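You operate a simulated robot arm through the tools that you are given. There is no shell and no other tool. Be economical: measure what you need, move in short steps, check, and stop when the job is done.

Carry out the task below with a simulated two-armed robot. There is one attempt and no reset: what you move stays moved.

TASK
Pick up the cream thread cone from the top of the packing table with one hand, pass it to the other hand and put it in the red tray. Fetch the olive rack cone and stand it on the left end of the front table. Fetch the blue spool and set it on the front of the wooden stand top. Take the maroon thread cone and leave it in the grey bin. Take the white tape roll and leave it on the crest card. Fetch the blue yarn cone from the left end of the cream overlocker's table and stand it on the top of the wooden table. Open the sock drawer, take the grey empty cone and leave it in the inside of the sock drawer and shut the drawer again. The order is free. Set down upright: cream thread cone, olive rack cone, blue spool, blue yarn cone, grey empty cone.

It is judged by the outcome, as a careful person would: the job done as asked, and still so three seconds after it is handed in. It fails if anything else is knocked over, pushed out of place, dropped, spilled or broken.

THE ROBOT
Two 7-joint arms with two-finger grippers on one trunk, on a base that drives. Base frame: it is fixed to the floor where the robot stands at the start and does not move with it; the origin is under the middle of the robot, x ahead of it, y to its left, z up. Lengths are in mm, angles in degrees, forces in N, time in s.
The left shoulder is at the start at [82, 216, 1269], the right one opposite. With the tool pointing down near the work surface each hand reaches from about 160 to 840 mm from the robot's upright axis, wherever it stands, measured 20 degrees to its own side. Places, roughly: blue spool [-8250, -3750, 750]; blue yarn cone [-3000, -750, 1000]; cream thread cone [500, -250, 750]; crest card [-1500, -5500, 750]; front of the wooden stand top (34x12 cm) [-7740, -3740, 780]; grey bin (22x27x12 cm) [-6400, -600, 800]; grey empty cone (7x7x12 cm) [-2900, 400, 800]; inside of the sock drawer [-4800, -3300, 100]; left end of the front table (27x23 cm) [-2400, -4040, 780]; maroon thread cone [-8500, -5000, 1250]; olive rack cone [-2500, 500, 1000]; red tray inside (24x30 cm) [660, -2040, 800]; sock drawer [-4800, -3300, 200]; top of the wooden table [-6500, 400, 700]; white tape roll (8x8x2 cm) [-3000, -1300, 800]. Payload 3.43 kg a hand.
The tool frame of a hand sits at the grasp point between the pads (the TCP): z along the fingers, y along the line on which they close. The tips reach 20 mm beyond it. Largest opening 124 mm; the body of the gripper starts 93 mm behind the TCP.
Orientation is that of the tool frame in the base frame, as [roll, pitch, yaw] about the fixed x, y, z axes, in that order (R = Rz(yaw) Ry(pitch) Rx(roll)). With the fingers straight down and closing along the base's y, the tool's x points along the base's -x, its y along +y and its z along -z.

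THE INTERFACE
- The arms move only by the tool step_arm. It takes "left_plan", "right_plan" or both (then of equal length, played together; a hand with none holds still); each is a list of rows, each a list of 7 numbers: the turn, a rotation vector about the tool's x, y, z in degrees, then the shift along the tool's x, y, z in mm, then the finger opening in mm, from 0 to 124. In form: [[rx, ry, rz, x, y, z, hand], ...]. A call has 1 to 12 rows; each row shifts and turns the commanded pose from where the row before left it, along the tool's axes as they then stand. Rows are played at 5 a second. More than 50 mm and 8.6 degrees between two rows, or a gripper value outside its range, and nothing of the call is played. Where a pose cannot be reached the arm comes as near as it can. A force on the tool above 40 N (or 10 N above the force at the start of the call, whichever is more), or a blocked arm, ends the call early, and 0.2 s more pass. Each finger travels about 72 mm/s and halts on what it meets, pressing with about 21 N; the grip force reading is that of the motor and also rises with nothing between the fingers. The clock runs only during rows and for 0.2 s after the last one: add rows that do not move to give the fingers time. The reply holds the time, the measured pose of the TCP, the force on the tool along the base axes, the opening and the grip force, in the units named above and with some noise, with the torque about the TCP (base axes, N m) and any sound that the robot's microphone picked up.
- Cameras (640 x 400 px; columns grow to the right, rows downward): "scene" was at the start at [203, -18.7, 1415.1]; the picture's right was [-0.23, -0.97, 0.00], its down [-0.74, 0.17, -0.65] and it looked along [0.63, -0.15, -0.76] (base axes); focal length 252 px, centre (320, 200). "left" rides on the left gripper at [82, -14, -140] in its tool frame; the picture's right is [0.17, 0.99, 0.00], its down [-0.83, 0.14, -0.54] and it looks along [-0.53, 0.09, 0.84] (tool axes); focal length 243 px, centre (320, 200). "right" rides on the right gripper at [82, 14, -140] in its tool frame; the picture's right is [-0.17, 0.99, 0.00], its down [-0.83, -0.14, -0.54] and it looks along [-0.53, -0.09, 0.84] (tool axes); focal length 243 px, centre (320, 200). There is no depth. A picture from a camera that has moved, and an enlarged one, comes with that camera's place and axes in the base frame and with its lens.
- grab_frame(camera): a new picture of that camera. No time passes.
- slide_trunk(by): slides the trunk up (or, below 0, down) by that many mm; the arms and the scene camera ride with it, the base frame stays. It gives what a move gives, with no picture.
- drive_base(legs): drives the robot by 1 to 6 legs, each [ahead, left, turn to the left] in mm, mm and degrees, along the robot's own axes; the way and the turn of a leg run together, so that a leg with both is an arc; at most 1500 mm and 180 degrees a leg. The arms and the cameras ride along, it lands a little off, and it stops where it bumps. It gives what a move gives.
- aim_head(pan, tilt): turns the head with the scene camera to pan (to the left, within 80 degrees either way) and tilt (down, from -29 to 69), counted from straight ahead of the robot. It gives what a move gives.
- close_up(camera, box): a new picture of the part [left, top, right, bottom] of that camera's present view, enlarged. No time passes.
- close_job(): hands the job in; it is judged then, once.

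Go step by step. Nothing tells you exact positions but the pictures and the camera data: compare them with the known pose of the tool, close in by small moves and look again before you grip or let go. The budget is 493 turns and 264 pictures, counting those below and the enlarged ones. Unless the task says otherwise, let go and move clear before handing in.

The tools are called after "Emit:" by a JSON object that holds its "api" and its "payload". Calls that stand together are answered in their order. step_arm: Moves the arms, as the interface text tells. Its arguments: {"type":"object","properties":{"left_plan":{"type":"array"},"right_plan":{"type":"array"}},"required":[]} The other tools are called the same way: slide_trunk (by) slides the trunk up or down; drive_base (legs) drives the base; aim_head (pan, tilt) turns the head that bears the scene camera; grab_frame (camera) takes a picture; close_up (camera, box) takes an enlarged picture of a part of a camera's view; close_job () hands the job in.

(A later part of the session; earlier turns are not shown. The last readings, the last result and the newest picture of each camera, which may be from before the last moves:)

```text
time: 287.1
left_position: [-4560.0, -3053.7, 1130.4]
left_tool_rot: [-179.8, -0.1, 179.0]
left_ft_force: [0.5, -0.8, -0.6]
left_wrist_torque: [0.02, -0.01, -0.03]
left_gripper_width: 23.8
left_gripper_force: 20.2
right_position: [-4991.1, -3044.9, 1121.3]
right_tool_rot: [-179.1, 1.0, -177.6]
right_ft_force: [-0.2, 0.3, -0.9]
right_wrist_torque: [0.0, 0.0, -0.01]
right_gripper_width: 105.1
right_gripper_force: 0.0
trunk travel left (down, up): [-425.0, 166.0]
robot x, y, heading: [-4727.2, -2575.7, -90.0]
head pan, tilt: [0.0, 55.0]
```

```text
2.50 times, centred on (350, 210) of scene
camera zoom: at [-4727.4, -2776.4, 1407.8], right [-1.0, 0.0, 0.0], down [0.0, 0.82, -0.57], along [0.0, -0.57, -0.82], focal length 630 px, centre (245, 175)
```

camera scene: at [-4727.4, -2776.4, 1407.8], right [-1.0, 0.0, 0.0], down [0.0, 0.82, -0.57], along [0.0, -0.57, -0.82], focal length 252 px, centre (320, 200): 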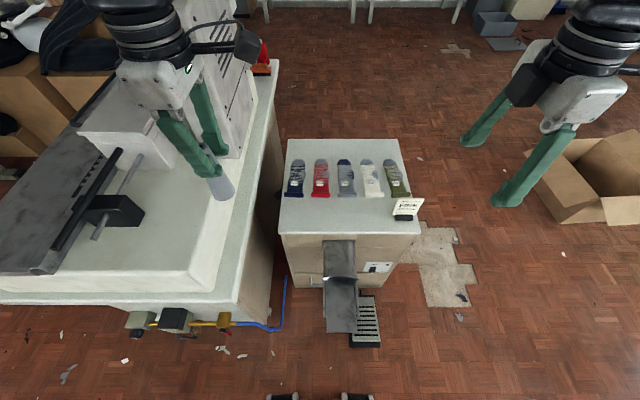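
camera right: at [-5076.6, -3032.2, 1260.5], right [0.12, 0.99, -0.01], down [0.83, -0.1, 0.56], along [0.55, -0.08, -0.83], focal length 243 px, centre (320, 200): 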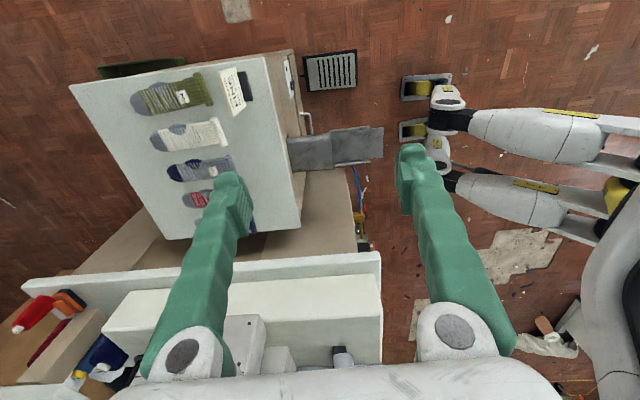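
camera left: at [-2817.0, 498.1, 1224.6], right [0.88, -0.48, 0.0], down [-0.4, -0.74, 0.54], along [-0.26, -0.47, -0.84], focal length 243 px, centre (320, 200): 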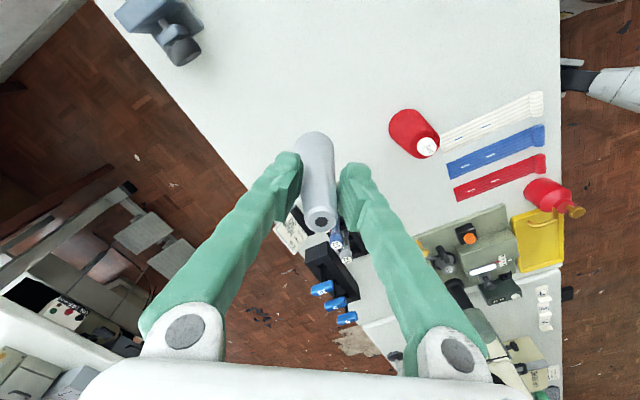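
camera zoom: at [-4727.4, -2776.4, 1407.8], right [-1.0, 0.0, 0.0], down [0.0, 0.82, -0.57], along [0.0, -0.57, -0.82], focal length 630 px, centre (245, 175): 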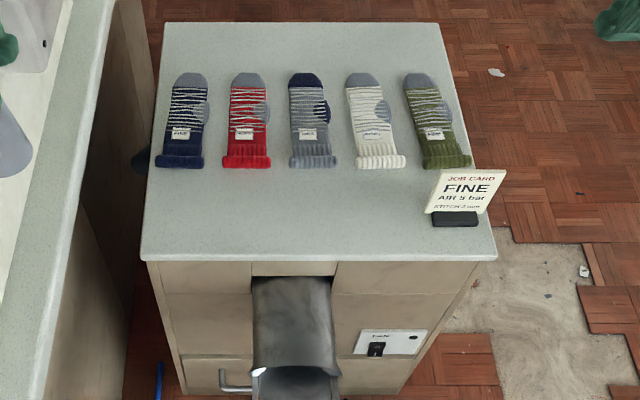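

The handle bar spans x ≈ −4685…−4820 at y≈−3118. First I'll set the grey cone down on the cabinet top's left-front area.

Emit:
{"api": "step_arm", "payload": {"left_plan": [[0, 0, 0, 19.4, -37.6, 0, 15], [0, 0, 0, 19.4, -37.6, 0, 15], [0, 0, 0, 19.4, -37.6, 0, 15], [0, 0, 0, 19.4, -37.6, 0, 15], [0, 0, 0, 19.4, -37.6, 0, 15], [0, 0, 0, 0, 0, 45, 15], [0, 0, 0, 0, 0, 45, 15], [0, 0, 0, 0, 0, 45, 15], [0, 0, 0, 0, 0, 45, 15], [0, 0, 0, 0, 0, 45, 15], [0, 0, 0, 0, 0, 45, 15], [0, 0, 0, 0, 0, 0, 15]]}}

Emit:
{"api": "grab_frame", "payload": {"camera": "left"}}

Emit:
{"api": "grab_frame", "payload": {"camera": "scene"}}

```text
time: 289.7
left_position: [-4657.9, -3238.3, 858.9]
left_tool_rot: [-179.7, -0.1, 179.0]
left_ft_force: [-0.2, 0.1, -0.5]
left_wrist_torque: [-0.03, 0.02, 0.01]
left_gripper_width: 23.8
left_gripper_force: 20.8
right_position: [-4990.9, -3042.8, 1121.6]
right_tool_rot: [-179.2, 1.0, -177.5]
right_ft_force: [-0.4, 0.2, 0.2]
right_wrist_torque: [-0.01, -0.01, 0.0]
right_gripper_width: 104.8
right_gripper_force: 0.1
trunk travel left (down, up): [-425.0, 166.0]
robot x, y, heading: [-4731.0, -2579.4, -90.2]
head pan, tilt: [0.0, 55.0]
```

```text
153 pictures are left
camera left: at [-4740.2, -3250.1, 1000.2], right [-0.15, 0.99, 0.0], down [0.83, 0.13, 0.54], along [0.53, 0.08, -0.84], focal length 243 px, centre (320, 200)
```

left: 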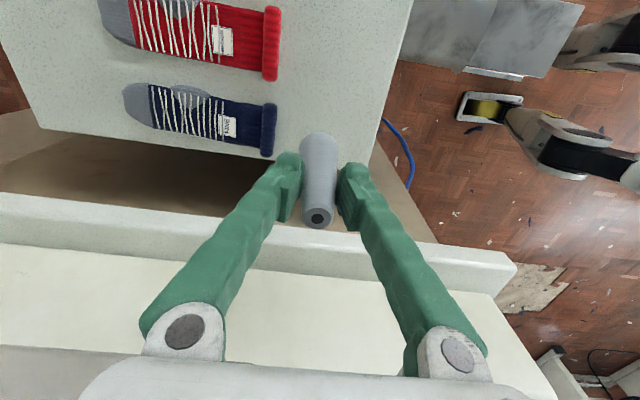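

```text
152 pictures are left
camera scene: at [-4727.3, -2775.3, 1407.9], right [-1.0, 0.0, 0.0], down [0.0, 0.82, -0.57], along [0.0, -0.57, -0.82], focal length 252 px, centre (320, 200)
```

scene: 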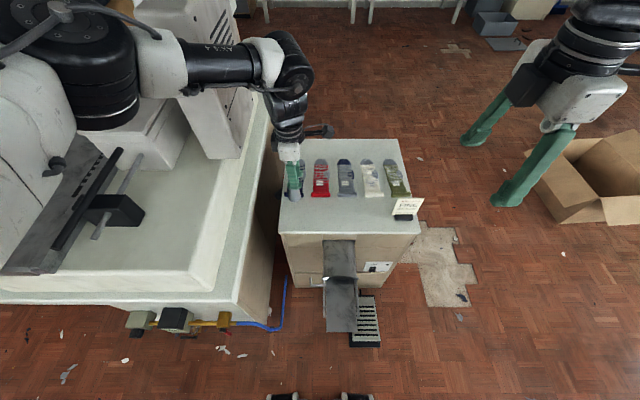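

Emit:
{"api": "step_arm", "payload": {"left_plan": [[0, 0, 0, 28, 0, 20, 15], [0, 0, 0, 0, 0, 40, 15], [0, 0, 0, 0, 0, 25, 15], [0, 0, 0, 0, 0, 0, 15]]}}

Emit:
{"api": "close_up", "payload": {"camera": "scene", "box": [260, 130, 380, 230]}}

Emit:
{"api": "grab_frame", "payload": {"camera": "left"}}

```text
time: 290.7
left_position: [-4689.5, -3242.2, 775.3]
left_tool_rot: [-179.8, 0.1, 179.0]
left_ft_force: [0.3, 0.3, 0.0]
left_wrist_torque: [-0.04, -0.02, 0.0]
left_gripper_width: 23.4
left_gripper_force: 20.8
right_position: [-4992.6, -3044.3, 1122.1]
right_tool_rot: [-179.1, 1.1, -177.6]
right_ft_force: [0.2, 0.1, -1.5]
right_wrist_torque: [-0.02, 0.02, 0.0]
right_gripper_width: 104.9
right_gripper_force: 0.0
trunk travel left (down, up): [-425.0, 166.0]
robot x, y, heading: [-4731.6, -2578.8, -90.0]
head pan, tilt: [0.0, 55.0]
```

```text
4.00 times, centred on (320, 180) of scene
camera zoom: at [-4727.8, -2775.7, 1407.9], right [-1.0, 0.0, 0.0], down [0.0, 0.82, -0.57], along [0.0, -0.57, -0.82], focal length 1009 px, centre (320, 280)
```

zoom: 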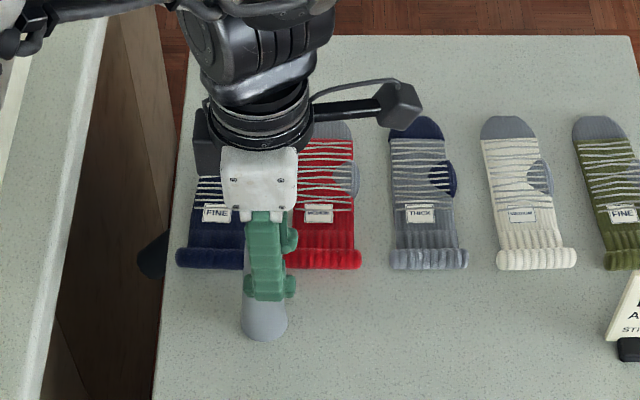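

```text
150 pictures are left
camera left: at [-4773.0, -3253.3, 915.8], right [-0.15, 0.99, 0.0], down [0.83, 0.13, 0.54], along [0.53, 0.08, -0.84], focal length 243 px, centre (320, 200)
```

left: 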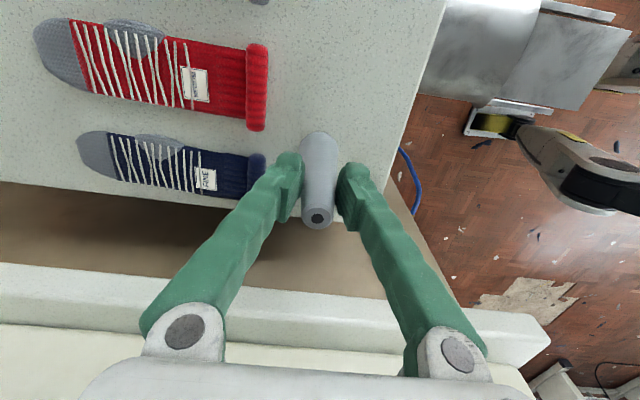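

Emit:
{"api": "step_arm", "payload": {"left_plan": [[0, 0, 0, 0, 0, 5, 15], [0, 0, 0, 0, 0, 5, 15], [0, 0, 0, 0, 0, 0, 15]]}}

Emit:
{"api": "step_arm", "payload": {"left_plan": [[0, 0, 0, 0, 0, 5, 15], [0, 0, 0, 0, 0, 5, 15], [0, 0, 0, 0, 0, 0, 15]]}}

Emit:
{"api": "step_arm", "payload": {"left_plan": [[0, 0, 0, 0, 0, 5, 15], [0, 0, 0, 0, 0, 0, 15]]}}

```text
time: 291.5
left_position: [-4689.6, -3243.5, 771.8]
left_tool_rot: [-179.3, -0.1, 179.1]
left_ft_force: [2.3, 7.8, 24.8]
left_wrist_torque: [0.36, -0.4, 0.14]
left_gripper_width: 23.5
left_gripper_force: 21.2
right_position: [-4990.8, -3043.1, 1122.4]
right_tool_rot: [-179.2, 1.1, -177.5]
right_ft_force: [0.3, -0.7, -0.5]
right_wrist_torque: [0.01, 0.0, 0.03]
right_gripper_width: 104.9
right_gripper_force: 0.1
trunk travel left (down, up): [-425.0, 166.0]
robot x, y, heading: [-4731.1, -2577.3, -89.7]
head pan, tilt: [0.0, 55.0]
stopped in row 3 (left hand): the force on the tool passed its limit at 42 N (the readings are from after the stop); the commanded pose is now the measured one
```

```text
time: 291.8
left_position: [-4689.6, -3247.3, 770.8]
left_tool_rot: [-179.1, -0.1, 179.3]
left_ft_force: [2.0, 8.1, 25.6]
left_wrist_torque: [0.52, -0.37, 0.09]
left_gripper_width: 23.8
left_gripper_force: 20.9
right_position: [-4991.0, -3043.8, 1122.0]
right_tool_rot: [-179.1, 1.0, -177.4]
right_ft_force: [0.3, -0.5, 0.0]
right_wrist_torque: [0.04, -0.01, -0.02]
right_gripper_width: 105.1
right_gripper_force: 0.1
trunk travel left (down, up): [-425.0, 166.0]
robot x, y, heading: [-4728.4, -2576.1, -89.8]
head pan, tilt: [0.0, 55.0]
stopped in row 1 (left hand): the force on the tool passed its limit at 43 N (the readings are from after the stop); the commanded pose is now the measured one
```

```text
time: 292.2
left_position: [-4689.8, -3249.1, 772.0]
left_tool_rot: [-179.0, -0.2, 179.4]
left_ft_force: [1.5, 8.9, 25.0]
left_wrist_torque: [0.54, -0.33, 0.09]
left_gripper_width: 24.1
left_gripper_force: 21.2
right_position: [-4990.3, -3043.9, 1122.2]
right_tool_rot: [-179.0, 1.0, -177.5]
right_ft_force: [0.1, 0.3, 0.3]
right_wrist_torque: [0.03, 0.0, -0.01]
right_gripper_width: 105.0
right_gripper_force: 0.0
trunk travel left (down, up): [-425.0, 166.0]
robot x, y, heading: [-4728.5, -2571.7, -90.1]
head pan, tilt: [0.0, 55.0]
stopped in row 1 (left hand): the force on the tool passed its limit at 42 N (the readings are from after the stop); the commanded pose is now the measured one
```

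Contact already. I'll back off and inspect before releasing.

Emit:
{"api": "step_arm", "payload": {"left_plan": [[0, 0, 0, 0, 4, -3, 15], [0, 0, 0, 0, 0, 0, 15]]}}

Emit:
{"api": "close_up", "payload": {"camera": "scene", "box": [260, 130, 380, 230]}}

```text
time: 292.8
left_position: [-4689.2, -3244.4, 772.0]
left_tool_rot: [-179.0, -0.2, 179.3]
left_ft_force: [0.1, -1.0, 0.9]
left_wrist_torque: [0.1, 0.03, 0.0]
left_gripper_width: 23.7
left_gripper_force: 20.8
right_position: [-4991.9, -3045.4, 1121.2]
right_tool_rot: [-179.1, 1.0, -177.5]
right_ft_force: [-0.3, -0.2, 0.1]
right_wrist_torque: [0.01, 0.04, -0.03]
right_gripper_width: 104.9
right_gripper_force: 0.1
trunk travel left (down, up): [-425.0, 166.0]
robot x, y, heading: [-4728.9, -2574.7, -89.8]
head pan, tilt: [0.0, 55.0]
```

```text
4.00 times, centred on (320, 180) of scene
camera zoom: at [-4727.3, -2775.6, 1407.7], right [-1.0, 0.0, 0.0], down [0.0, 0.82, -0.57], along [0.0, -0.57, -0.82], focal length 1009 px, centre (320, 280)
```

zoom: 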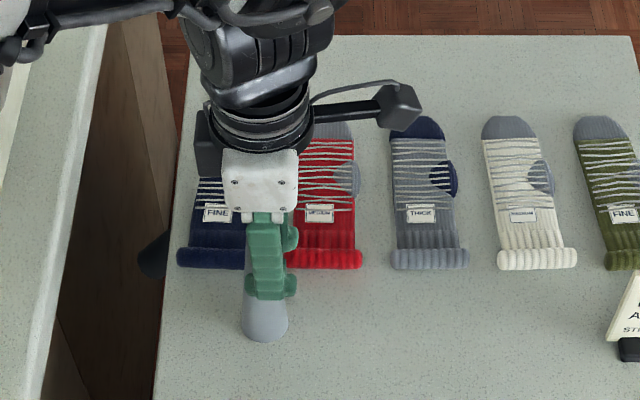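

Emit:
{"api": "step_arm", "payload": {"left_plan": [[0, 0, 0, 0, 0, 0, 35], [0, 0, 0, 0, 0, 0, 50], [0, 0, 0, 0, 0, 0, 50], [0, 0, 0, 0, 0, -20, 50], [0, 0, 0, 0, 0, -40, 50], [0, 0, 0, 0, 0, -45, 50], [0, 0, 0, 0, 0, -45, 50], [0, 0, 0, 0, 0, -45, 50], [0, 0, 0, 0, 0, 0, 50]]}}

Emit:
{"api": "grab_frame", "payload": {"camera": "left"}}

Emit:
{"api": "grab_frame", "payload": {"camera": "scene"}}

```text
time: 294.8
left_position: [-4691.4, -3242.9, 964.6]
left_tool_rot: [-179.1, -0.1, 179.4]
left_ft_force: [-0.4, -0.4, 0.2]
left_wrist_torque: [0.0, 0.03, 0.0]
left_gripper_width: 50.0
left_gripper_force: 0.1
right_position: [-4991.2, -3045.2, 1121.3]
right_tool_rot: [-179.2, 1.1, -177.5]
right_ft_force: [0.3, 0.3, 0.4]
right_wrist_torque: [0.0, 0.05, -0.02]
right_gripper_width: 105.0
right_gripper_force: 0.0
trunk travel left (down, up): [-425.0, 166.0]
robot x, y, heading: [-4727.8, -2577.8, -89.8]
head pan, tilt: [0.0, 55.0]
```

```text
148 pictures are left
camera left: at [-4773.3, -3253.6, 1105.5], right [-0.15, 0.99, -0.02], down [0.83, 0.14, 0.53], along [0.53, 0.07, -0.85], focal length 243 px, centre (320, 200)
```

left: 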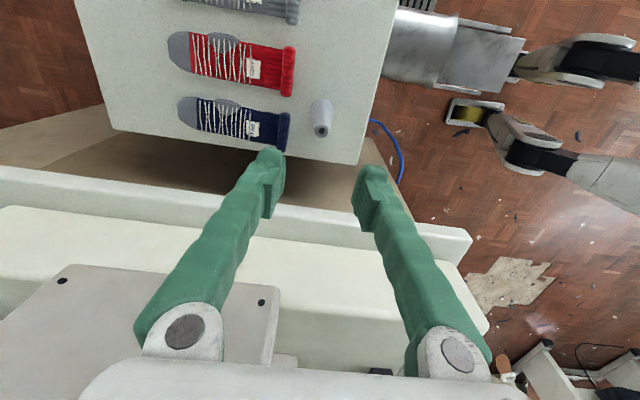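

```text
147 pictures are left
camera scene: at [-4726.9, -2776.3, 1407.7], right [-1.0, 0.0, 0.0], down [0.0, 0.82, -0.57], along [0.0, -0.57, -0.82], focal length 252 px, centre (320, 200)
```

scene: 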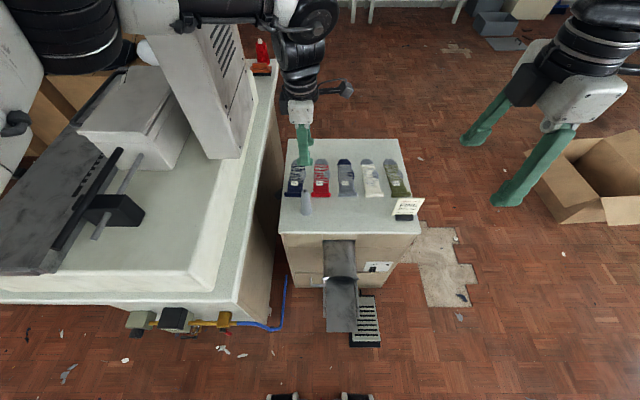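

The grey cone stands safely on the cabinet. Now I'll retract the left hand, reposition the base, and lower the trunk to reach the drawer handle beside the chute.

Emit:
{"api": "step_arm", "payload": {"left_plan": [[0, 0, 0, -10, 45, 0, 50], [0, 0, 0, -10, 45, 0, 50], [0, 0, 0, -10, 45, 0, 50], [0, 0, 0, -10, 45, 0, 50], [0, 0, 0, -10, 45, 0, 50], [0, 0, 0, -15, 45, 0, 50], [0, 0, 0, -15, 0, 0, 50], [7.5, 0, 0, 0, 0, 0, 50], [7.5, 0, 0, 0, 0, 0, 50], [7.5, 0, 0, 0, 0, 0, 50], [7.5, 0, 0, 0, 0, 0, 50], [0, 0, 0, 0, 0, 0, 50]]}}

Emit:
{"api": "drive_base", "payload": {"legs": [[-100, -100, 0]]}}

Emit:
{"api": "slide_trunk", "payload": {"by": -200}}

Emit:
{"api": "grab_frame", "payload": {"camera": "scene"}}

```text
time: 297.4
left_position: [-4620.1, -2994.2, 954.5]
left_tool_rot: [-149.0, -0.2, 179.4]
left_ft_force: [1.0, -0.2, 0.4]
left_wrist_torque: [0.01, 0.04, -0.04]
left_gripper_width: 50.1
left_gripper_force: 0.0
left hand out of reach, approached as far as the arm can: row 10, 11
right_position: [-4990.4, -3044.6, 1122.5]
right_tool_rot: [-179.2, 1.0, -177.6]
right_ft_force: [0.5, 1.0, 0.3]
right_wrist_torque: [-0.04, 0.02, -0.02]
right_gripper_width: 105.3
right_gripper_force: 0.0
trunk travel left (down, up): [-425.0, 166.0]
robot x, y, heading: [-4728.9, -2576.6, -89.4]
head pan, tilt: [0.0, 55.0]
```

```text
time: 299.4
left_position: [-4721.8, -2898.7, 954.9]
left_tool_rot: [-149.0, -0.1, 179.4]
left_ft_force: [0.3, 0.4, -0.3]
left_wrist_torque: [0.0, -0.04, -0.01]
left_gripper_width: 49.8
left_gripper_force: 0.0
right_position: [-5090.8, -2950.1, 1120.4]
right_tool_rot: [-179.2, 1.0, -177.5]
right_ft_force: [0.7, -0.5, 0.0]
right_wrist_torque: [0.01, 0.01, -0.01]
right_gripper_width: 105.1
right_gripper_force: 0.0
trunk travel left (down, up): [-425.0, 166.0]
robot x, y, heading: [-4832.1, -2479.6, -89.9]
head pan, tilt: [0.0, 55.0]
```

```text
time: 301.6
left_position: [-4723.1, -2879.4, 709.9]
left_tool_rot: [-158.3, -0.1, 179.5]
left_ft_force: [-0.3, -0.3, 0.2]
left_wrist_torque: [-0.01, 0.01, 0.0]
left_gripper_width: 49.7
left_gripper_force: 0.0
right_position: [-5092.3, -2949.5, 921.1]
right_tool_rot: [-179.1, 1.0, -177.5]
right_ft_force: [-0.3, -0.7, 1.1]
right_wrist_torque: [0.01, -0.02, -0.01]
right_gripper_width: 105.2
right_gripper_force: 0.1
trunk travel left (down, up): [-225.0, 366.0]
robot x, y, heading: [-4829.8, -2480.2, -89.9]
head pan, tilt: [0.0, 55.0]
```

```text
146 pictures are left
camera scene: at [-4828.0, -2734.4, 1204.5], right [-1.0, 0.0, 0.0], down [0.0, 0.82, -0.57], along [0.0, -0.57, -0.82], focal length 252 px, centre (320, 200)
```

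scene: 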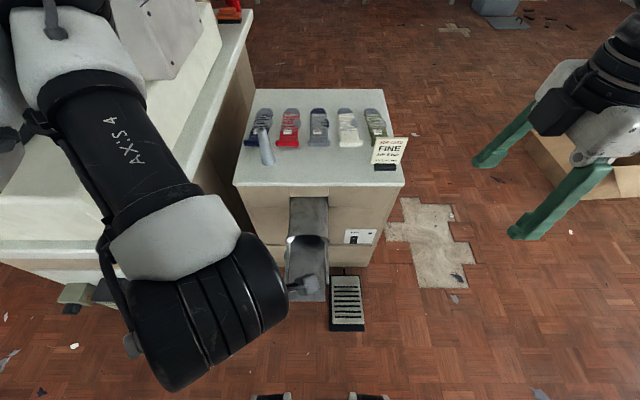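

Emit:
{"api": "grab_frame", "payload": {"camera": "left"}}

Emit:
{"api": "grab_frame", "payload": {"camera": "right"}}

```text
145 pictures are left
camera left: at [-4805.1, -2839.8, 846.0], right [-0.16, 0.92, -0.36], down [0.83, 0.32, 0.45], along [0.53, -0.23, -0.82], focal length 243 px, centre (320, 200)
```

left: 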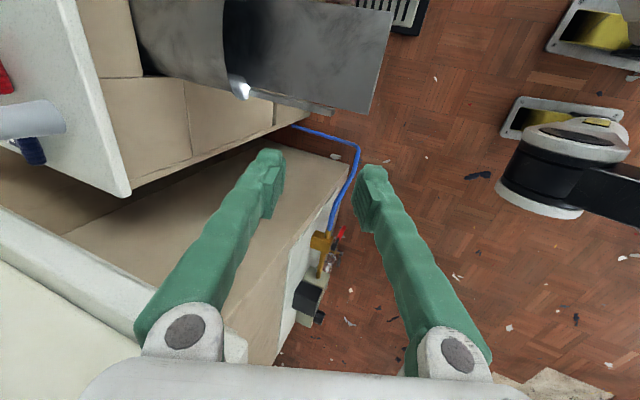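

```text
144 pictures are left
camera right: at [-5176.9, -2936.8, 1061.2], right [0.12, 0.99, -0.01], down [0.83, -0.09, 0.56], along [0.55, -0.08, -0.83], focal length 243 px, centre (320, 200)
```

right: 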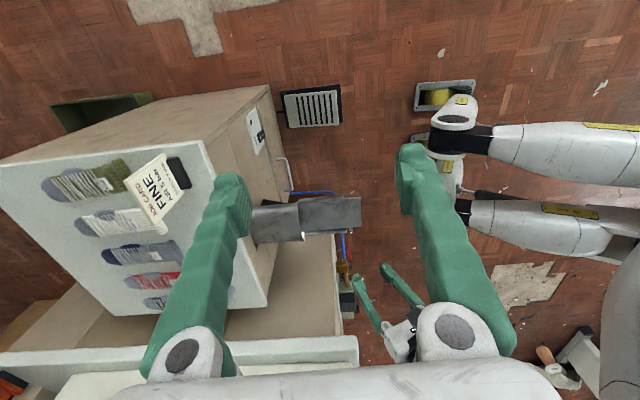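

Emit:
{"api": "step_arm", "payload": {"left_plan": [[0, 0, 0, -8.5, 28, -11, 50], [0, 0, 0, -8.5, 28, -11, 50], [0, 0, 0, 0, 0, 0, 50]]}}

Emit:
{"api": "slide_trunk", "payload": {"by": -200}}

Emit:
{"api": "grab_frame", "payload": {"camera": "left"}}

Emit:
{"api": "grab_frame", "payload": {"camera": "right"}}

```text
time: 302.3
left_position: [-4716.5, -2885.1, 706.0]
left_tool_rot: [-157.6, -4.1, -170.7]
left_ft_force: [0.1, -0.7, -0.1]
left_wrist_torque: [0.01, 0.05, 0.01]
left_gripper_width: 50.0
left_gripper_force: 0.1
left hand out of reach, approached as far as the arm can: row 1, 2
right_position: [-5091.3, -2950.4, 922.3]
right_tool_rot: [-179.1, 1.1, -177.5]
right_ft_force: [0.2, -0.1, -0.3]
right_wrist_torque: [0.02, -0.01, -0.01]
right_gripper_width: 105.1
right_gripper_force: 0.0
trunk travel left (down, up): [-225.0, 366.0]
robot x, y, heading: [-4830.6, -2483.1, -90.1]
head pan, tilt: [0.0, 55.0]
stopped in row 3 (left hand): the arm was blocked; the commanded pose is now the measured one
```

```text
time: 304.5
left_position: [-4717.9, -2885.0, 465.4]
left_tool_rot: [-165.4, -2.7, -170.1]
left_ft_force: [0.9, 0.4, 0.3]
left_wrist_torque: [0.02, 0.05, -0.01]
left_gripper_width: 50.3
left_gripper_force: 0.0
right_position: [-5091.5, -2947.5, 723.5]
right_tool_rot: [-178.9, 1.1, -177.3]
right_ft_force: [0.0, 0.6, 0.5]
right_wrist_torque: [0.01, 0.02, 0.03]
right_gripper_width: 105.2
right_gripper_force: 0.1
trunk travel left (down, up): [-25.0, 566.0]
robot x, y, heading: [-4831.1, -2482.7, -89.9]
head pan, tilt: [0.0, 55.0]
```

```text
143 pictures are left
camera left: at [-4796.5, -2876.8, 608.3], right [-0.34, 0.91, -0.24], down [0.79, 0.41, 0.45], along [0.51, -0.04, -0.86], focal length 243 px, centre (320, 200)
```

left: 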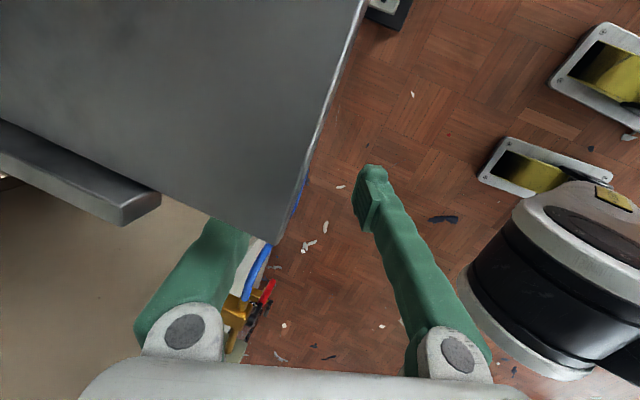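

```text
142 pictures are left
camera right: at [-5177.1, -2933.5, 862.4], right [0.12, 0.99, -0.02], down [0.83, -0.09, 0.56], along [0.55, -0.08, -0.83], focal length 243 px, centre (320, 200)
```

right: 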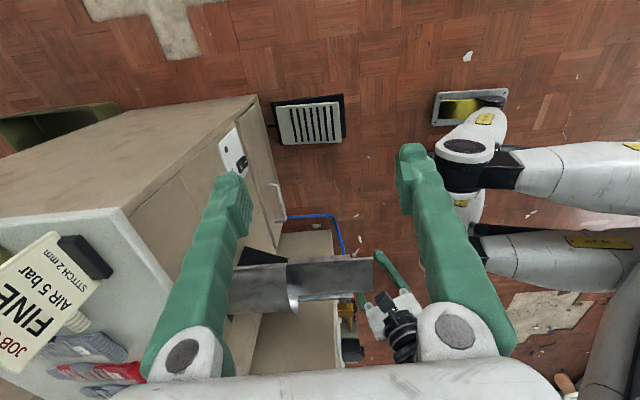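

The left camera is just above the chute, so I'll back the base up before descending any further. I'll then use the base for the in-and-out motion.

Emit:
{"api": "drive_base", "payload": {"legs": [[-130, 0, 0]]}}

Emit:
{"api": "grab_frame", "payload": {"camera": "left"}}

Emit:
{"api": "grab_frame", "payload": {"camera": "scene"}}

```text
time: 305.9
left_position: [-4716.5, -2756.5, 463.0]
left_tool_rot: [-165.6, -2.6, -169.9]
left_ft_force: [0.4, -1.0, -0.4]
left_wrist_torque: [0.02, 0.03, 0.04]
left_gripper_width: 49.9
left_gripper_force: 0.1
right_position: [-5090.8, -2821.1, 721.8]
right_tool_rot: [-179.0, 1.1, -177.2]
right_ft_force: [-0.2, -0.3, 0.3]
right_wrist_torque: [-0.01, -0.02, -0.01]
right_gripper_width: 105.0
right_gripper_force: 0.1
trunk travel left (down, up): [-25.0, 566.0]
robot x, y, heading: [-4829.0, -2350.3, -89.7]
head pan, tilt: [0.0, 55.0]
```

```text
141 pictures are left
camera left: at [-4794.8, -2749.5, 606.1], right [-0.34, 0.91, -0.24], down [0.79, 0.41, 0.45], along [0.51, -0.03, -0.86], focal length 243 px, centre (320, 200)
```

left: 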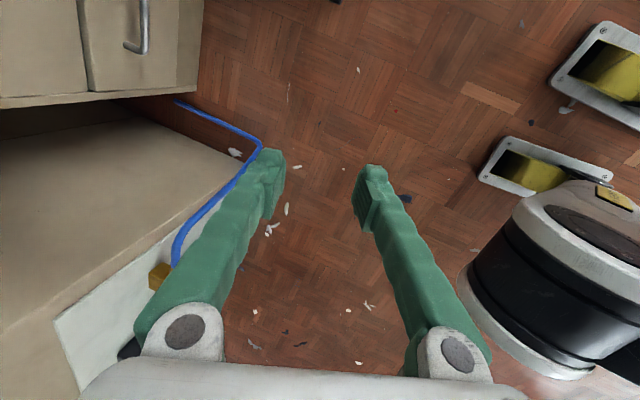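

```text
140 pictures are left
camera scene: at [-4827.0, -2675.5, 987.8], right [-1.0, -0.01, 0.0], down [-0.01, 0.82, -0.57], along [0.0, -0.57, -0.82], focal length 252 px, centre (320, 200)
```

scene: 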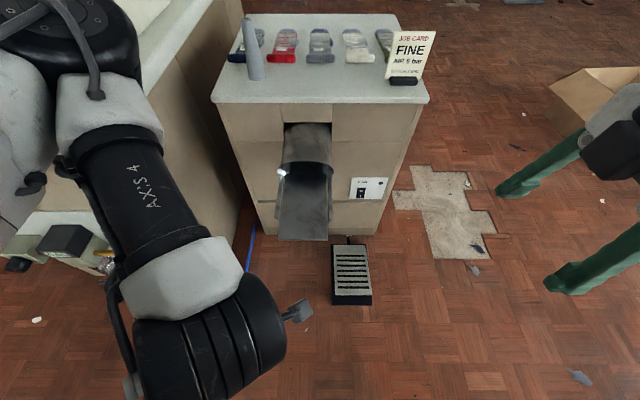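

The left camera sees the handle end at about [-4692,-3118,224]. I'll correct the hand's yaw and tilt, then lower.

Emit:
{"api": "step_arm", "payload": {"left_plan": [[0, 0, 5, 0, 0, 15, 50], [0, 0, 5, 0, 0, 15, 50], [0, 0, 0, 0, 0, 30, 50], [0, 0, 0, 0, 0, 30, 50], [0, 0, 0, 0, 0, 30, 50], [7, 0, 0, 0, 0, 20, 50], [7, 0, 0, 0, 0, 20, 50], [0, 0, 0, 0, 0, 0, 50]]}}

Emit:
{"api": "grab_frame", "payload": {"camera": "left"}}

```text
time: 307.7
left_position: [-4713.3, -2797.8, 308.1]
left_tool_rot: [-151.4, -0.2, -179.3]
left_ft_force: [0.3, 0.5, 0.6]
left_wrist_torque: [0.02, 0.01, -0.01]
left_gripper_width: 50.0
left_gripper_force: 0.1
right_position: [-5088.8, -2821.4, 721.0]
right_tool_rot: [-179.2, 0.8, -177.1]
right_ft_force: [0.1, -0.8, -0.4]
right_wrist_torque: [0.0, 0.0, 0.0]
right_gripper_width: 104.8
right_gripper_force: 0.0
trunk travel left (down, up): [-25.0, 566.0]
robot x, y, heading: [-4828.4, -2355.2, -89.7]
head pan, tilt: [0.0, 55.0]
```

```text
139 pictures are left
camera left: at [-4796.3, -2744.1, 438.0], right [-0.18, 0.86, -0.47], down [0.83, 0.39, 0.4], along [0.53, -0.32, -0.78], focal length 243 px, centre (320, 200)
```

left: 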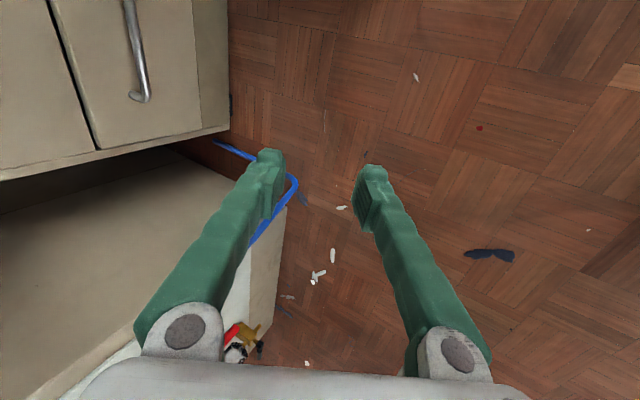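

Handle bar at about y −3117, z 230, ending at x −4692. I'll shift slightly +x, narrow the fingers, and drive forward in stages while watching the chute.

Emit:
{"api": "step_arm", "payload": {"left_plan": [[0, 0, 0, -11, 0, 0, 40], [0, 0, 0, 0, 0, 0, 32], [0, 0, 0, 0, 0, 0, 32]]}}

Emit:
{"api": "drive_base", "payload": {"legs": [[180, 0, 0]]}}

Emit:
{"api": "grab_frame", "payload": {"camera": "right"}}

Emit:
{"api": "grab_frame", "payload": {"camera": "left"}}

```text
time: 308.5
left_position: [-4706.2, -2798.7, 308.7]
left_tool_rot: [-151.4, -0.2, -179.5]
left_ft_force: [0.2, -0.7, -0.7]
left_wrist_torque: [0.0, -0.03, -0.02]
left_gripper_width: 32.0
left_gripper_force: 0.1
right_position: [-5091.1, -2822.0, 721.2]
right_tool_rot: [-179.2, 0.9, -177.2]
right_ft_force: [-0.2, -0.6, 0.9]
right_wrist_torque: [-0.02, -0.01, 0.0]
right_gripper_width: 104.9
right_gripper_force: 0.1
trunk travel left (down, up): [-25.0, 566.0]
robot x, y, heading: [-4831.7, -2352.8, -89.8]
head pan, tilt: [0.0, 55.0]
```

```text
time: 310.1
left_position: [-4707.9, -2928.8, 308.5]
left_tool_rot: [-153.3, -0.5, 179.2]
left_ft_force: [0.6, -0.2, -0.9]
left_wrist_torque: [0.02, -0.02, 0.01]
left_gripper_width: 31.9
left_gripper_force: 0.1
right_position: [-5088.8, -2970.5, 721.4]
right_tool_rot: [-179.2, 1.1, -177.3]
right_ft_force: [-0.3, 0.7, 0.2]
right_wrist_torque: [-0.01, -0.05, 0.01]
right_gripper_width: 105.1
right_gripper_force: 0.1
trunk travel left (down, up): [-25.0, 566.0]
robot x, y, heading: [-4827.2, -2503.2, -89.8]
head pan, tilt: [0.0, 55.0]
stopped in leg 1: the robot was blocked; the commanded pose is now the measured one
```

```text
138 pictures are left
camera right: at [-5174.9, -2958.0, 860.7], right [0.12, 0.99, -0.01], down [0.83, -0.09, 0.56], along [0.55, -0.08, -0.83], focal length 243 px, centre (320, 200)
```

right: 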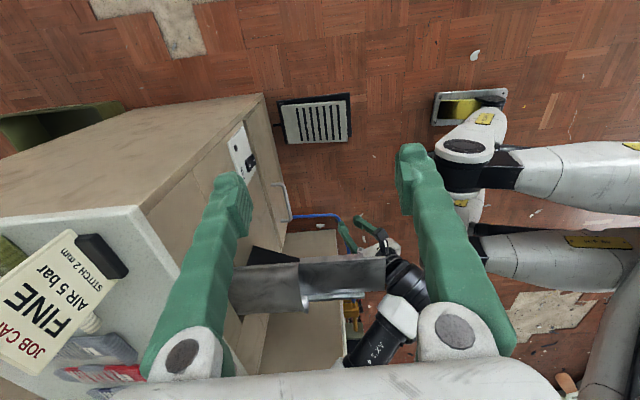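

```text
137 pictures are left
camera left: at [-4788.4, -2877.2, 438.7], right [-0.16, 0.88, -0.44], down [0.84, 0.36, 0.41], along [0.52, -0.31, -0.8], focal length 243 px, centre (320, 200)
```

left: 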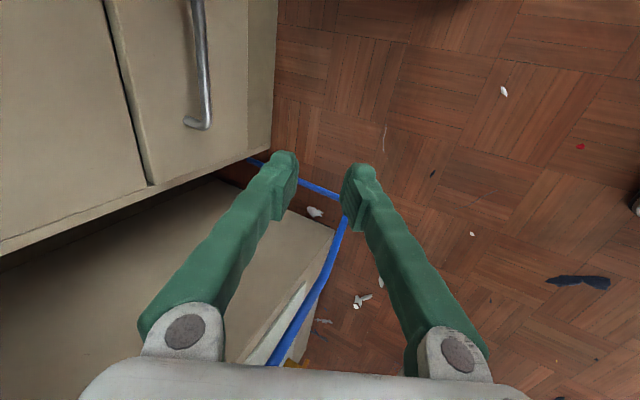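

The left wrist bumped the chute end. I'll back off and use a more horizontal hand pose so the wrist passes below the chute.

Emit:
{"api": "drive_base", "payload": {"legs": [[-150, 0, 0]]}}

Emit:
{"api": "step_arm", "payload": {"left_plan": [[7, 0, 0, 0, 0, 0, 32], [7, 0, 0, 0, 0, 0, 32], [7, 0, 0, 0, 0, 0, 32], [7, 0, 0, 0, 0, 0, 32], [7, 0, 0, 0, 0, 0, 32], [0, 0, 0, 0, 0, 0, 32]]}}

Emit:
{"api": "grab_frame", "payload": {"camera": "right"}}

```text
time: 311.7
left_position: [-4707.8, -2774.1, 306.6]
left_tool_rot: [-153.2, -0.5, 179.2]
left_ft_force: [-0.5, 0.2, -0.1]
left_wrist_torque: [-0.03, -0.02, -0.02]
left_gripper_width: 31.9
left_gripper_force: 0.0
right_position: [-5091.0, -2815.9, 721.3]
right_tool_rot: [-179.3, 1.0, -177.3]
right_ft_force: [-0.1, -0.7, 0.6]
right_wrist_torque: [0.0, -0.01, 0.01]
right_gripper_width: 105.1
right_gripper_force: 0.1
trunk travel left (down, up): [-25.0, 566.0]
robot x, y, heading: [-4831.7, -2345.8, -89.6]
head pan, tilt: [0.0, 55.0]
```

```text
time: 313.1
left_position: [-4718.3, -2828.1, 284.1]
left_tool_rot: [-143.2, -0.7, 179.2]
left_ft_force: [-0.6, -0.1, 0.9]
left_wrist_torque: [-0.02, -0.03, -0.01]
left_gripper_width: 31.9
left_gripper_force: 0.0
left hand out of reach, approached as far as the arm can: row 1, 2, 3, 4, 5
right_position: [-5090.8, -2815.1, 722.2]
right_tool_rot: [-179.1, 1.1, -177.3]
right_ft_force: [-0.2, 0.1, 0.9]
right_wrist_torque: [0.0, -0.01, 0.0]
right_gripper_width: 105.0
right_gripper_force: 0.0
trunk travel left (down, up): [-25.0, 566.0]
robot x, y, heading: [-4832.8, -2344.9, -89.5]
head pan, tilt: [0.0, 55.0]
```

```text
136 pictures are left
camera right: at [-5175.6, -2802.8, 860.4], right [0.12, 0.99, -0.01], down [0.83, -0.09, 0.56], along [0.55, -0.07, -0.83], focal length 243 px, centre (320, 200)
```

right: 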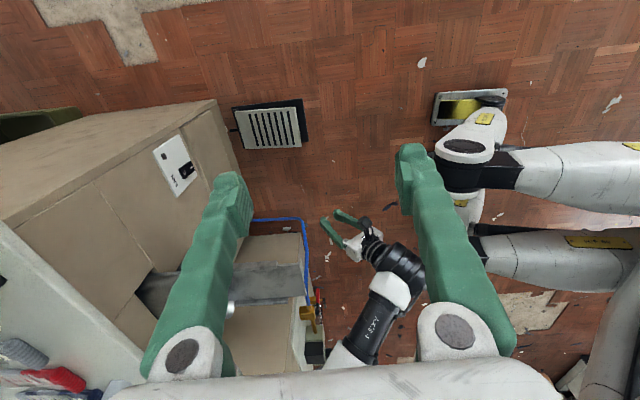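

Emit:
{"api": "drive_base", "payload": {"legs": [[-200, 0, 0]]}}

Emit:
{"api": "step_arm", "payload": {"left_plan": [[0, 0, 0, 0, -28, 21, 32], [0, 0, 0, 0, -28, 21, 32], [0, 0, 0, 0, -28, 21, 32], [0, 0, 0, 0, -28, 21, 32], [0, 0, 0, 0, -28, 21, 32], [8, 0, 0, 0, 0, 0, 32], [8, 0, 0, 0, 0, 0, 32], [8, 0, 0, 0, 0, 0, 32], [8, 0, 0, 0, 0, 0, 32], [0, 0, 0, 0, 0, 0, 32]]}}

Emit:
{"api": "grab_frame", "payload": {"camera": "right"}}

```text
time: 314.9
left_position: [-4718.9, -2625.3, 283.0]
left_tool_rot: [-143.2, -0.7, 179.2]
left_ft_force: [-0.1, 0.9, 0.3]
left_wrist_torque: [0.02, -0.01, 0.0]
left_gripper_width: 32.1
left_gripper_force: 0.1
right_position: [-5090.9, -2613.1, 721.8]
right_tool_rot: [-179.2, 1.1, -177.2]
right_ft_force: [0.2, 0.5, 0.5]
right_wrist_torque: [0.03, -0.01, -0.02]
right_gripper_width: 105.2
right_gripper_force: 0.0
trunk travel left (down, up): [-25.0, 566.0]
robot x, y, heading: [-4834.4, -2144.0, -89.7]
head pan, tilt: [0.0, 55.0]
```

```text
time: 317.1
left_position: [-4721.0, -2801.1, 291.1]
left_tool_rot: [-111.1, -0.6, 179.3]
left_ft_force: [0.7, -0.1, 0.2]
left_wrist_torque: [-0.01, 0.0, -0.02]
left_gripper_width: 32.0
left_gripper_force: 0.0
left hand out of reach, approached as far as the arm can: row 9
right_position: [-5091.4, -2614.8, 721.7]
right_tool_rot: [-179.2, 1.0, -177.2]
right_ft_force: [0.2, -0.8, -0.7]
right_wrist_torque: [-0.02, 0.02, 0.0]
right_gripper_width: 105.0
right_gripper_force: 0.1
trunk travel left (down, up): [-25.0, 566.0]
robot x, y, heading: [-4830.9, -2146.2, -89.5]
head pan, tilt: [0.0, 55.0]
```

```text
135 pictures are left
camera right: at [-5176.4, -2601.6, 860.4], right [0.12, 0.99, -0.01], down [0.83, -0.09, 0.56], along [0.55, -0.07, -0.83], focal length 243 px, centre (320, 200)
```

right: 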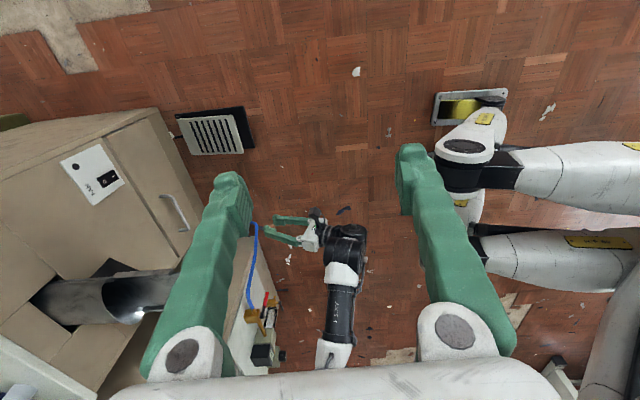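

Now the hand is nearly horizontal and the handle is in view. I'll lower to handle height, shift +x, open, and drive forward.

Emit:
{"api": "step_arm", "payload": {"left_plan": [[0, 0, 0, -9.5, 28, 11, 50], [0, 0, 0, -9.5, 28, 11, 55], [0, 0, 0, 0, 0, 0, 55]]}}

Emit:
{"api": "drive_base", "payload": {"legs": [[200, 0, 0]]}}

Emit:
{"api": "grab_frame", "payload": {"camera": "left"}}

Emit:
{"api": "grab_frame", "payload": {"camera": "right"}}

```text
time: 317.9
left_position: [-4722.2, -2801.6, 291.3]
left_tool_rot: [-111.2, -0.6, 179.3]
left_ft_force: [-1.1, 0.2, 0.1]
left_wrist_torque: [0.0, 0.0, 0.0]
left_gripper_width: 55.2
left_gripper_force: 0.0
left hand out of reach, approached as far as the arm can: row 1, 2
right_position: [-5091.1, -2613.9, 722.3]
right_tool_rot: [-179.2, 1.0, -177.2]
right_ft_force: [0.7, 0.0, 0.0]
right_wrist_torque: [0.0, 0.02, 0.0]
right_gripper_width: 105.0
right_gripper_force: 0.2
trunk travel left (down, up): [-25.0, 566.0]
robot x, y, heading: [-4832.3, -2140.7, -89.5]
head pan, tilt: [0.0, 55.0]
```

```text
time: 319.8
left_position: [-4720.0, -3006.0, 290.8]
left_tool_rot: [-111.3, -0.6, 179.4]
left_ft_force: [-0.6, 0.5, 0.3]
left_wrist_torque: [-0.02, -0.03, -0.04]
left_gripper_width: 55.1
left_gripper_force: 0.2
right_position: [-5088.7, -2819.1, 721.4]
right_tool_rot: [-179.2, 1.1, -177.2]
right_ft_force: [-0.2, 0.4, -0.5]
right_wrist_torque: [0.02, -0.03, 0.02]
right_gripper_width: 105.1
right_gripper_force: 0.2
trunk travel left (down, up): [-25.0, 566.0]
robot x, y, heading: [-4832.1, -2346.1, -89.5]
head pan, tilt: [0.0, 55.0]
```

```text
134 pictures are left
camera left: at [-4800.2, -2879.6, 356.3], right [-0.17, 0.36, -0.92], down [0.84, 0.54, 0.06], along [0.52, -0.76, -0.39], focal length 243 px, centre (320, 200)
```

left: 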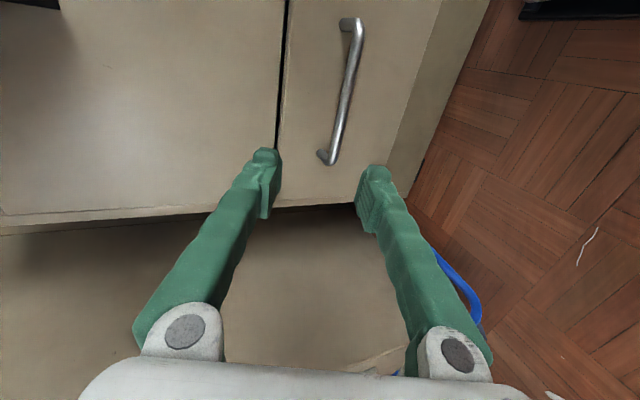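

```text
133 pictures are left
camera right: at [-5174.8, -2806.5, 860.2], right [0.12, 0.99, -0.01], down [0.83, -0.09, 0.56], along [0.55, -0.07, -0.83], focal length 243 px, centre (320, 200)
```

right: 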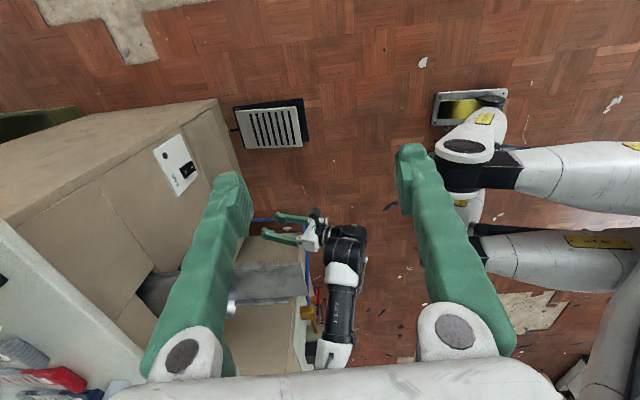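

The handle is clearly visible between the fingers' columns. I'll lower the trunk 20 mm and advance along the tool axis toward the bar.

Emit:
{"api": "slide_trunk", "payload": {"by": -22}}

Emit:
{"api": "step_arm", "payload": {"left_plan": [[0, 0, 0, 0, 0, 25, 55], [0, 0, 0, 0, 0, 25, 55], [0, 0, 0, 0, 0, 0, 55]]}}

Emit:
{"api": "grab_frame", "payload": {"camera": "left"}}

```text
time: 320.4
left_position: [-4720.2, -3007.5, 277.3]
left_tool_rot: [-111.2, -0.5, 179.5]
left_ft_force: [0.5, -0.7, 0.4]
left_wrist_torque: [0.02, -0.05, 0.01]
left_gripper_width: 55.3
left_gripper_force: 0.0
right_position: [-5089.3, -2818.6, 700.7]
right_tool_rot: [-179.2, 1.0, -177.3]
right_ft_force: [-0.3, 0.0, 0.6]
right_wrist_torque: [-0.01, 0.03, 0.0]
right_gripper_width: 105.1
right_gripper_force: 0.0
trunk travel left (down, up): [-3.0, 588.0]
robot x, y, heading: [-4827.6, -2350.1, -89.5]
head pan, tilt: [0.0, 55.0]
```

```text
time: 321.2
left_position: [-4719.0, -3007.0, 275.7]
left_tool_rot: [-111.1, -0.5, 179.5]
left_ft_force: [-0.6, 0.1, -0.8]
left_wrist_torque: [0.0, 0.01, -0.01]
left_gripper_width: 55.2
left_gripper_force: 0.1
left hand out of reach, approached as far as the arm can: row 1, 2
right_position: [-5089.7, -2817.5, 698.9]
right_tool_rot: [-179.1, 1.0, -177.2]
right_ft_force: [-0.8, 0.0, 1.5]
right_wrist_torque: [0.05, -0.01, 0.0]
right_gripper_width: 104.9
right_gripper_force: 0.1
trunk travel left (down, up): [-3.0, 588.0]
robot x, y, heading: [-4832.0, -2348.8, -89.3]
head pan, tilt: [0.0, 55.0]
```

```text
132 pictures are left
camera left: at [-4800.8, -2881.2, 340.3], right [-0.17, 0.36, -0.92], down [0.84, 0.55, 0.06], along [0.52, -0.76, -0.39], focal length 243 px, centre (320, 200)
```

left: 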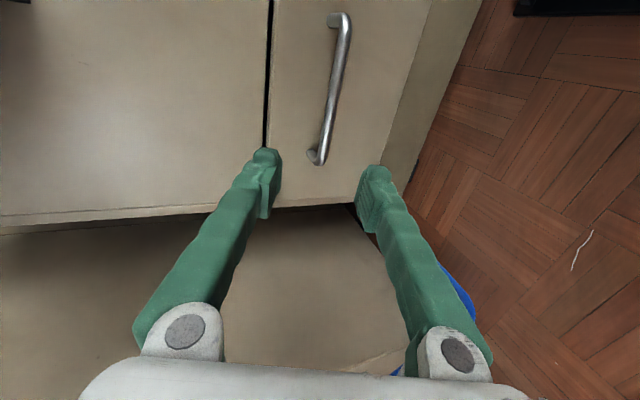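

Emit:
{"api": "step_arm", "payload": {"left_plan": [[-6, 0, 0, 0, 0, 0, 55], [-6, 0, 0, 0, 0, 0, 55], [0, 0, 0, 0, 19, 12, 55], [0, 0, 0, 0, 19, 12, 55], [0, 0, 0, 0, 0, 0, 55]]}}

Emit:
{"api": "grab_frame", "payload": {"camera": "left"}}

```text
time: 322.4
left_position: [-4716.9, -3008.8, 230.6]
left_tool_rot: [-123.2, -0.5, 179.5]
left_ft_force: [-0.2, -0.9, 0.6]
left_wrist_torque: [0.0, 0.02, -0.04]
left_gripper_width: 55.3
left_gripper_force: 0.1
right_position: [-5090.2, -2817.6, 699.0]
right_tool_rot: [-179.2, 1.1, -177.2]
right_ft_force: [-0.7, -0.2, 0.2]
right_wrist_torque: [-0.03, 0.01, 0.0]
right_gripper_width: 105.3
right_gripper_force: 0.0
trunk travel left (down, up): [-3.0, 588.0]
robot x, y, heading: [-4832.2, -2349.6, -89.4]
head pan, tilt: [0.0, 55.0]
```

```text
131 pictures are left
camera left: at [-4798.6, -2897.8, 319.7], right [-0.17, 0.54, -0.82], down [0.84, 0.52, 0.17], along [0.52, -0.66, -0.54], focal length 243 px, centre (320, 200)
```

left: 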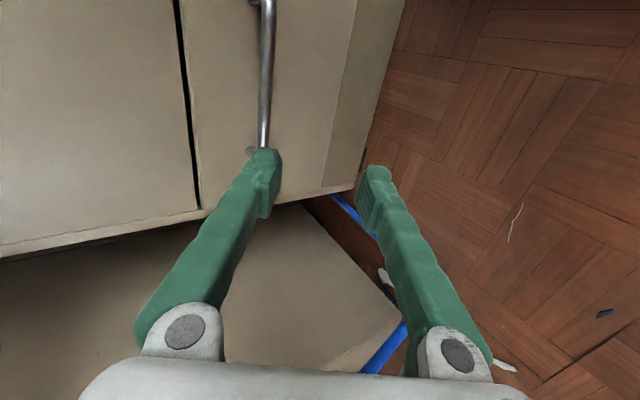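

Aligned at handle height. Driving forward about 92 mm so the bar sits between the fingers near their tips.

Emit:
{"api": "drive_base", "payload": {"legs": [[88, 0, 0]]}}

Emit:
{"api": "grab_frame", "payload": {"camera": "left"}}

Emit:
{"api": "grab_frame", "payload": {"camera": "right"}}

```text
time: 323.6
left_position: [-4716.6, -3079.1, 224.7]
left_tool_rot: [-123.9, -0.6, 179.5]
left_ft_force: [-0.4, -0.7, 0.5]
left_wrist_torque: [0.04, 0.02, 0.0]
left_gripper_width: 55.3
left_gripper_force: 0.0
right_position: [-5087.6, -2900.7, 703.1]
right_tool_rot: [-178.8, 0.9, -177.2]
right_ft_force: [0.4, 0.3, 0.3]
right_wrist_torque: [0.02, -0.01, -0.02]
right_gripper_width: 104.8
right_gripper_force: 0.0
trunk travel left (down, up): [-3.0, 588.0]
robot x, y, heading: [-4827.6, -2436.6, -89.4]
head pan, tilt: [0.0, 55.0]
```

```text
130 pictures are left
camera left: at [-4798.4, -2970.0, 315.4], right [-0.17, 0.55, -0.82], down [0.84, 0.52, 0.18], along [0.52, -0.65, -0.55], focal length 243 px, centre (320, 200)
```

left: 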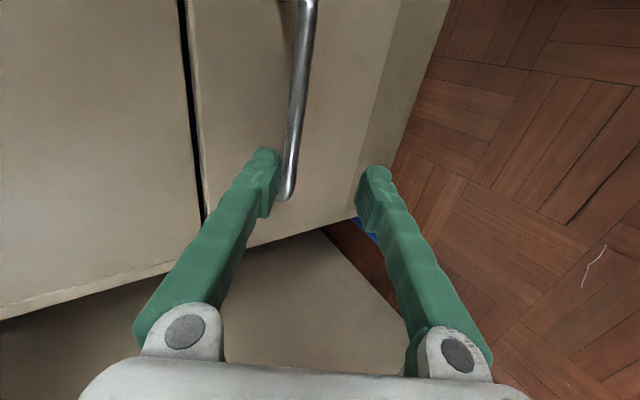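

```text
129 pictures are left
camera right: at [-5173.2, -2887.9, 841.8], right [0.12, 0.99, -0.02], down [0.83, -0.09, 0.56], along [0.55, -0.08, -0.83], focal length 243 px, centre (320, 200)
```

right: 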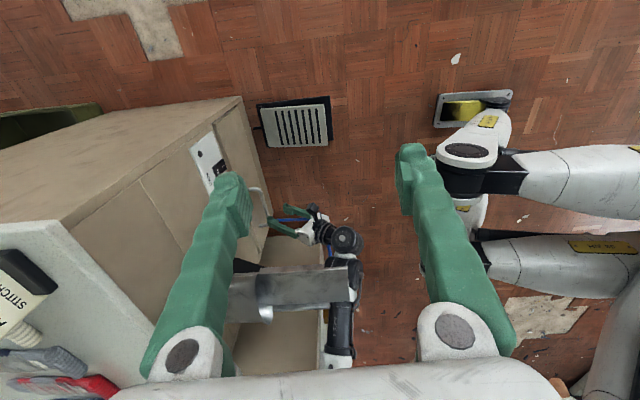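

The forearm appears to be pressing the chute end. I'll back off and rotate the base a little right so that the forearm clears the chute.

Emit:
{"api": "drive_base", "payload": {"legs": [[-90, 0, 0], [0, 95, -9]]}}

Emit:
{"api": "grab_frame", "payload": {"camera": "left"}}

Emit:
{"api": "grab_frame", "payload": {"camera": "right"}}

```text
time: 326.4
left_position: [-4731.5, -3005.9, 221.4]
left_tool_rot: [-124.4, -0.7, 170.3]
left_ft_force: [0.5, 0.6, -0.3]
left_wrist_torque: [0.0, -0.01, -0.03]
left_gripper_width: 55.1
left_gripper_force: 0.0
right_position: [-5069.0, -2774.5, 700.5]
right_tool_rot: [-179.1, 1.0, 173.8]
right_ft_force: [-0.6, 0.2, -0.6]
right_wrist_torque: [0.02, 0.0, 0.02]
right_gripper_width: 104.9
right_gripper_force: 0.0
trunk travel left (down, up): [-3.0, 588.0]
robot x, y, heading: [-4741.0, -2351.7, -98.6]
head pan, tilt: [0.0, 55.0]
```

```text
128 pictures are left
camera left: at [-4793.1, -2886.8, 311.8], right [-0.08, 0.58, -0.81], down [0.91, 0.38, 0.18], along [0.41, -0.72, -0.55], focal length 243 px, centre (320, 200)
```

left: 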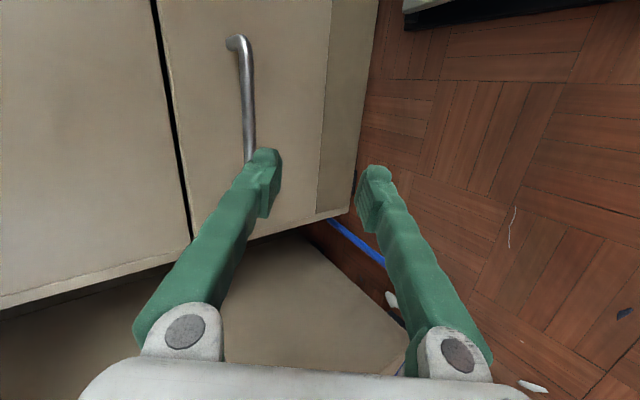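

```text
127 pictures are left
camera right: at [-5151.2, -2749.8, 838.5], right [0.27, 0.96, -0.01], down [0.8, -0.22, 0.56], along [0.53, -0.16, -0.83], focal length 243 px, centre (320, 200)
```

right: 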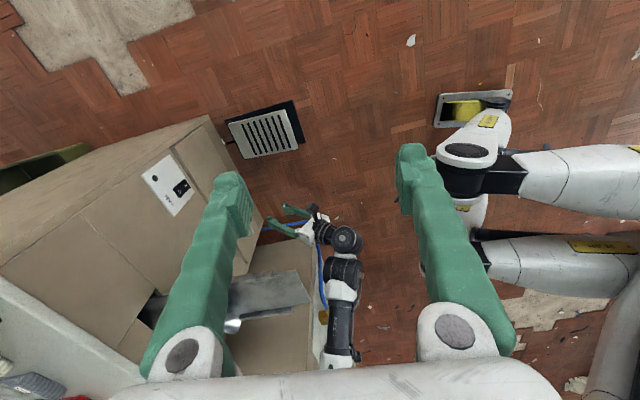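

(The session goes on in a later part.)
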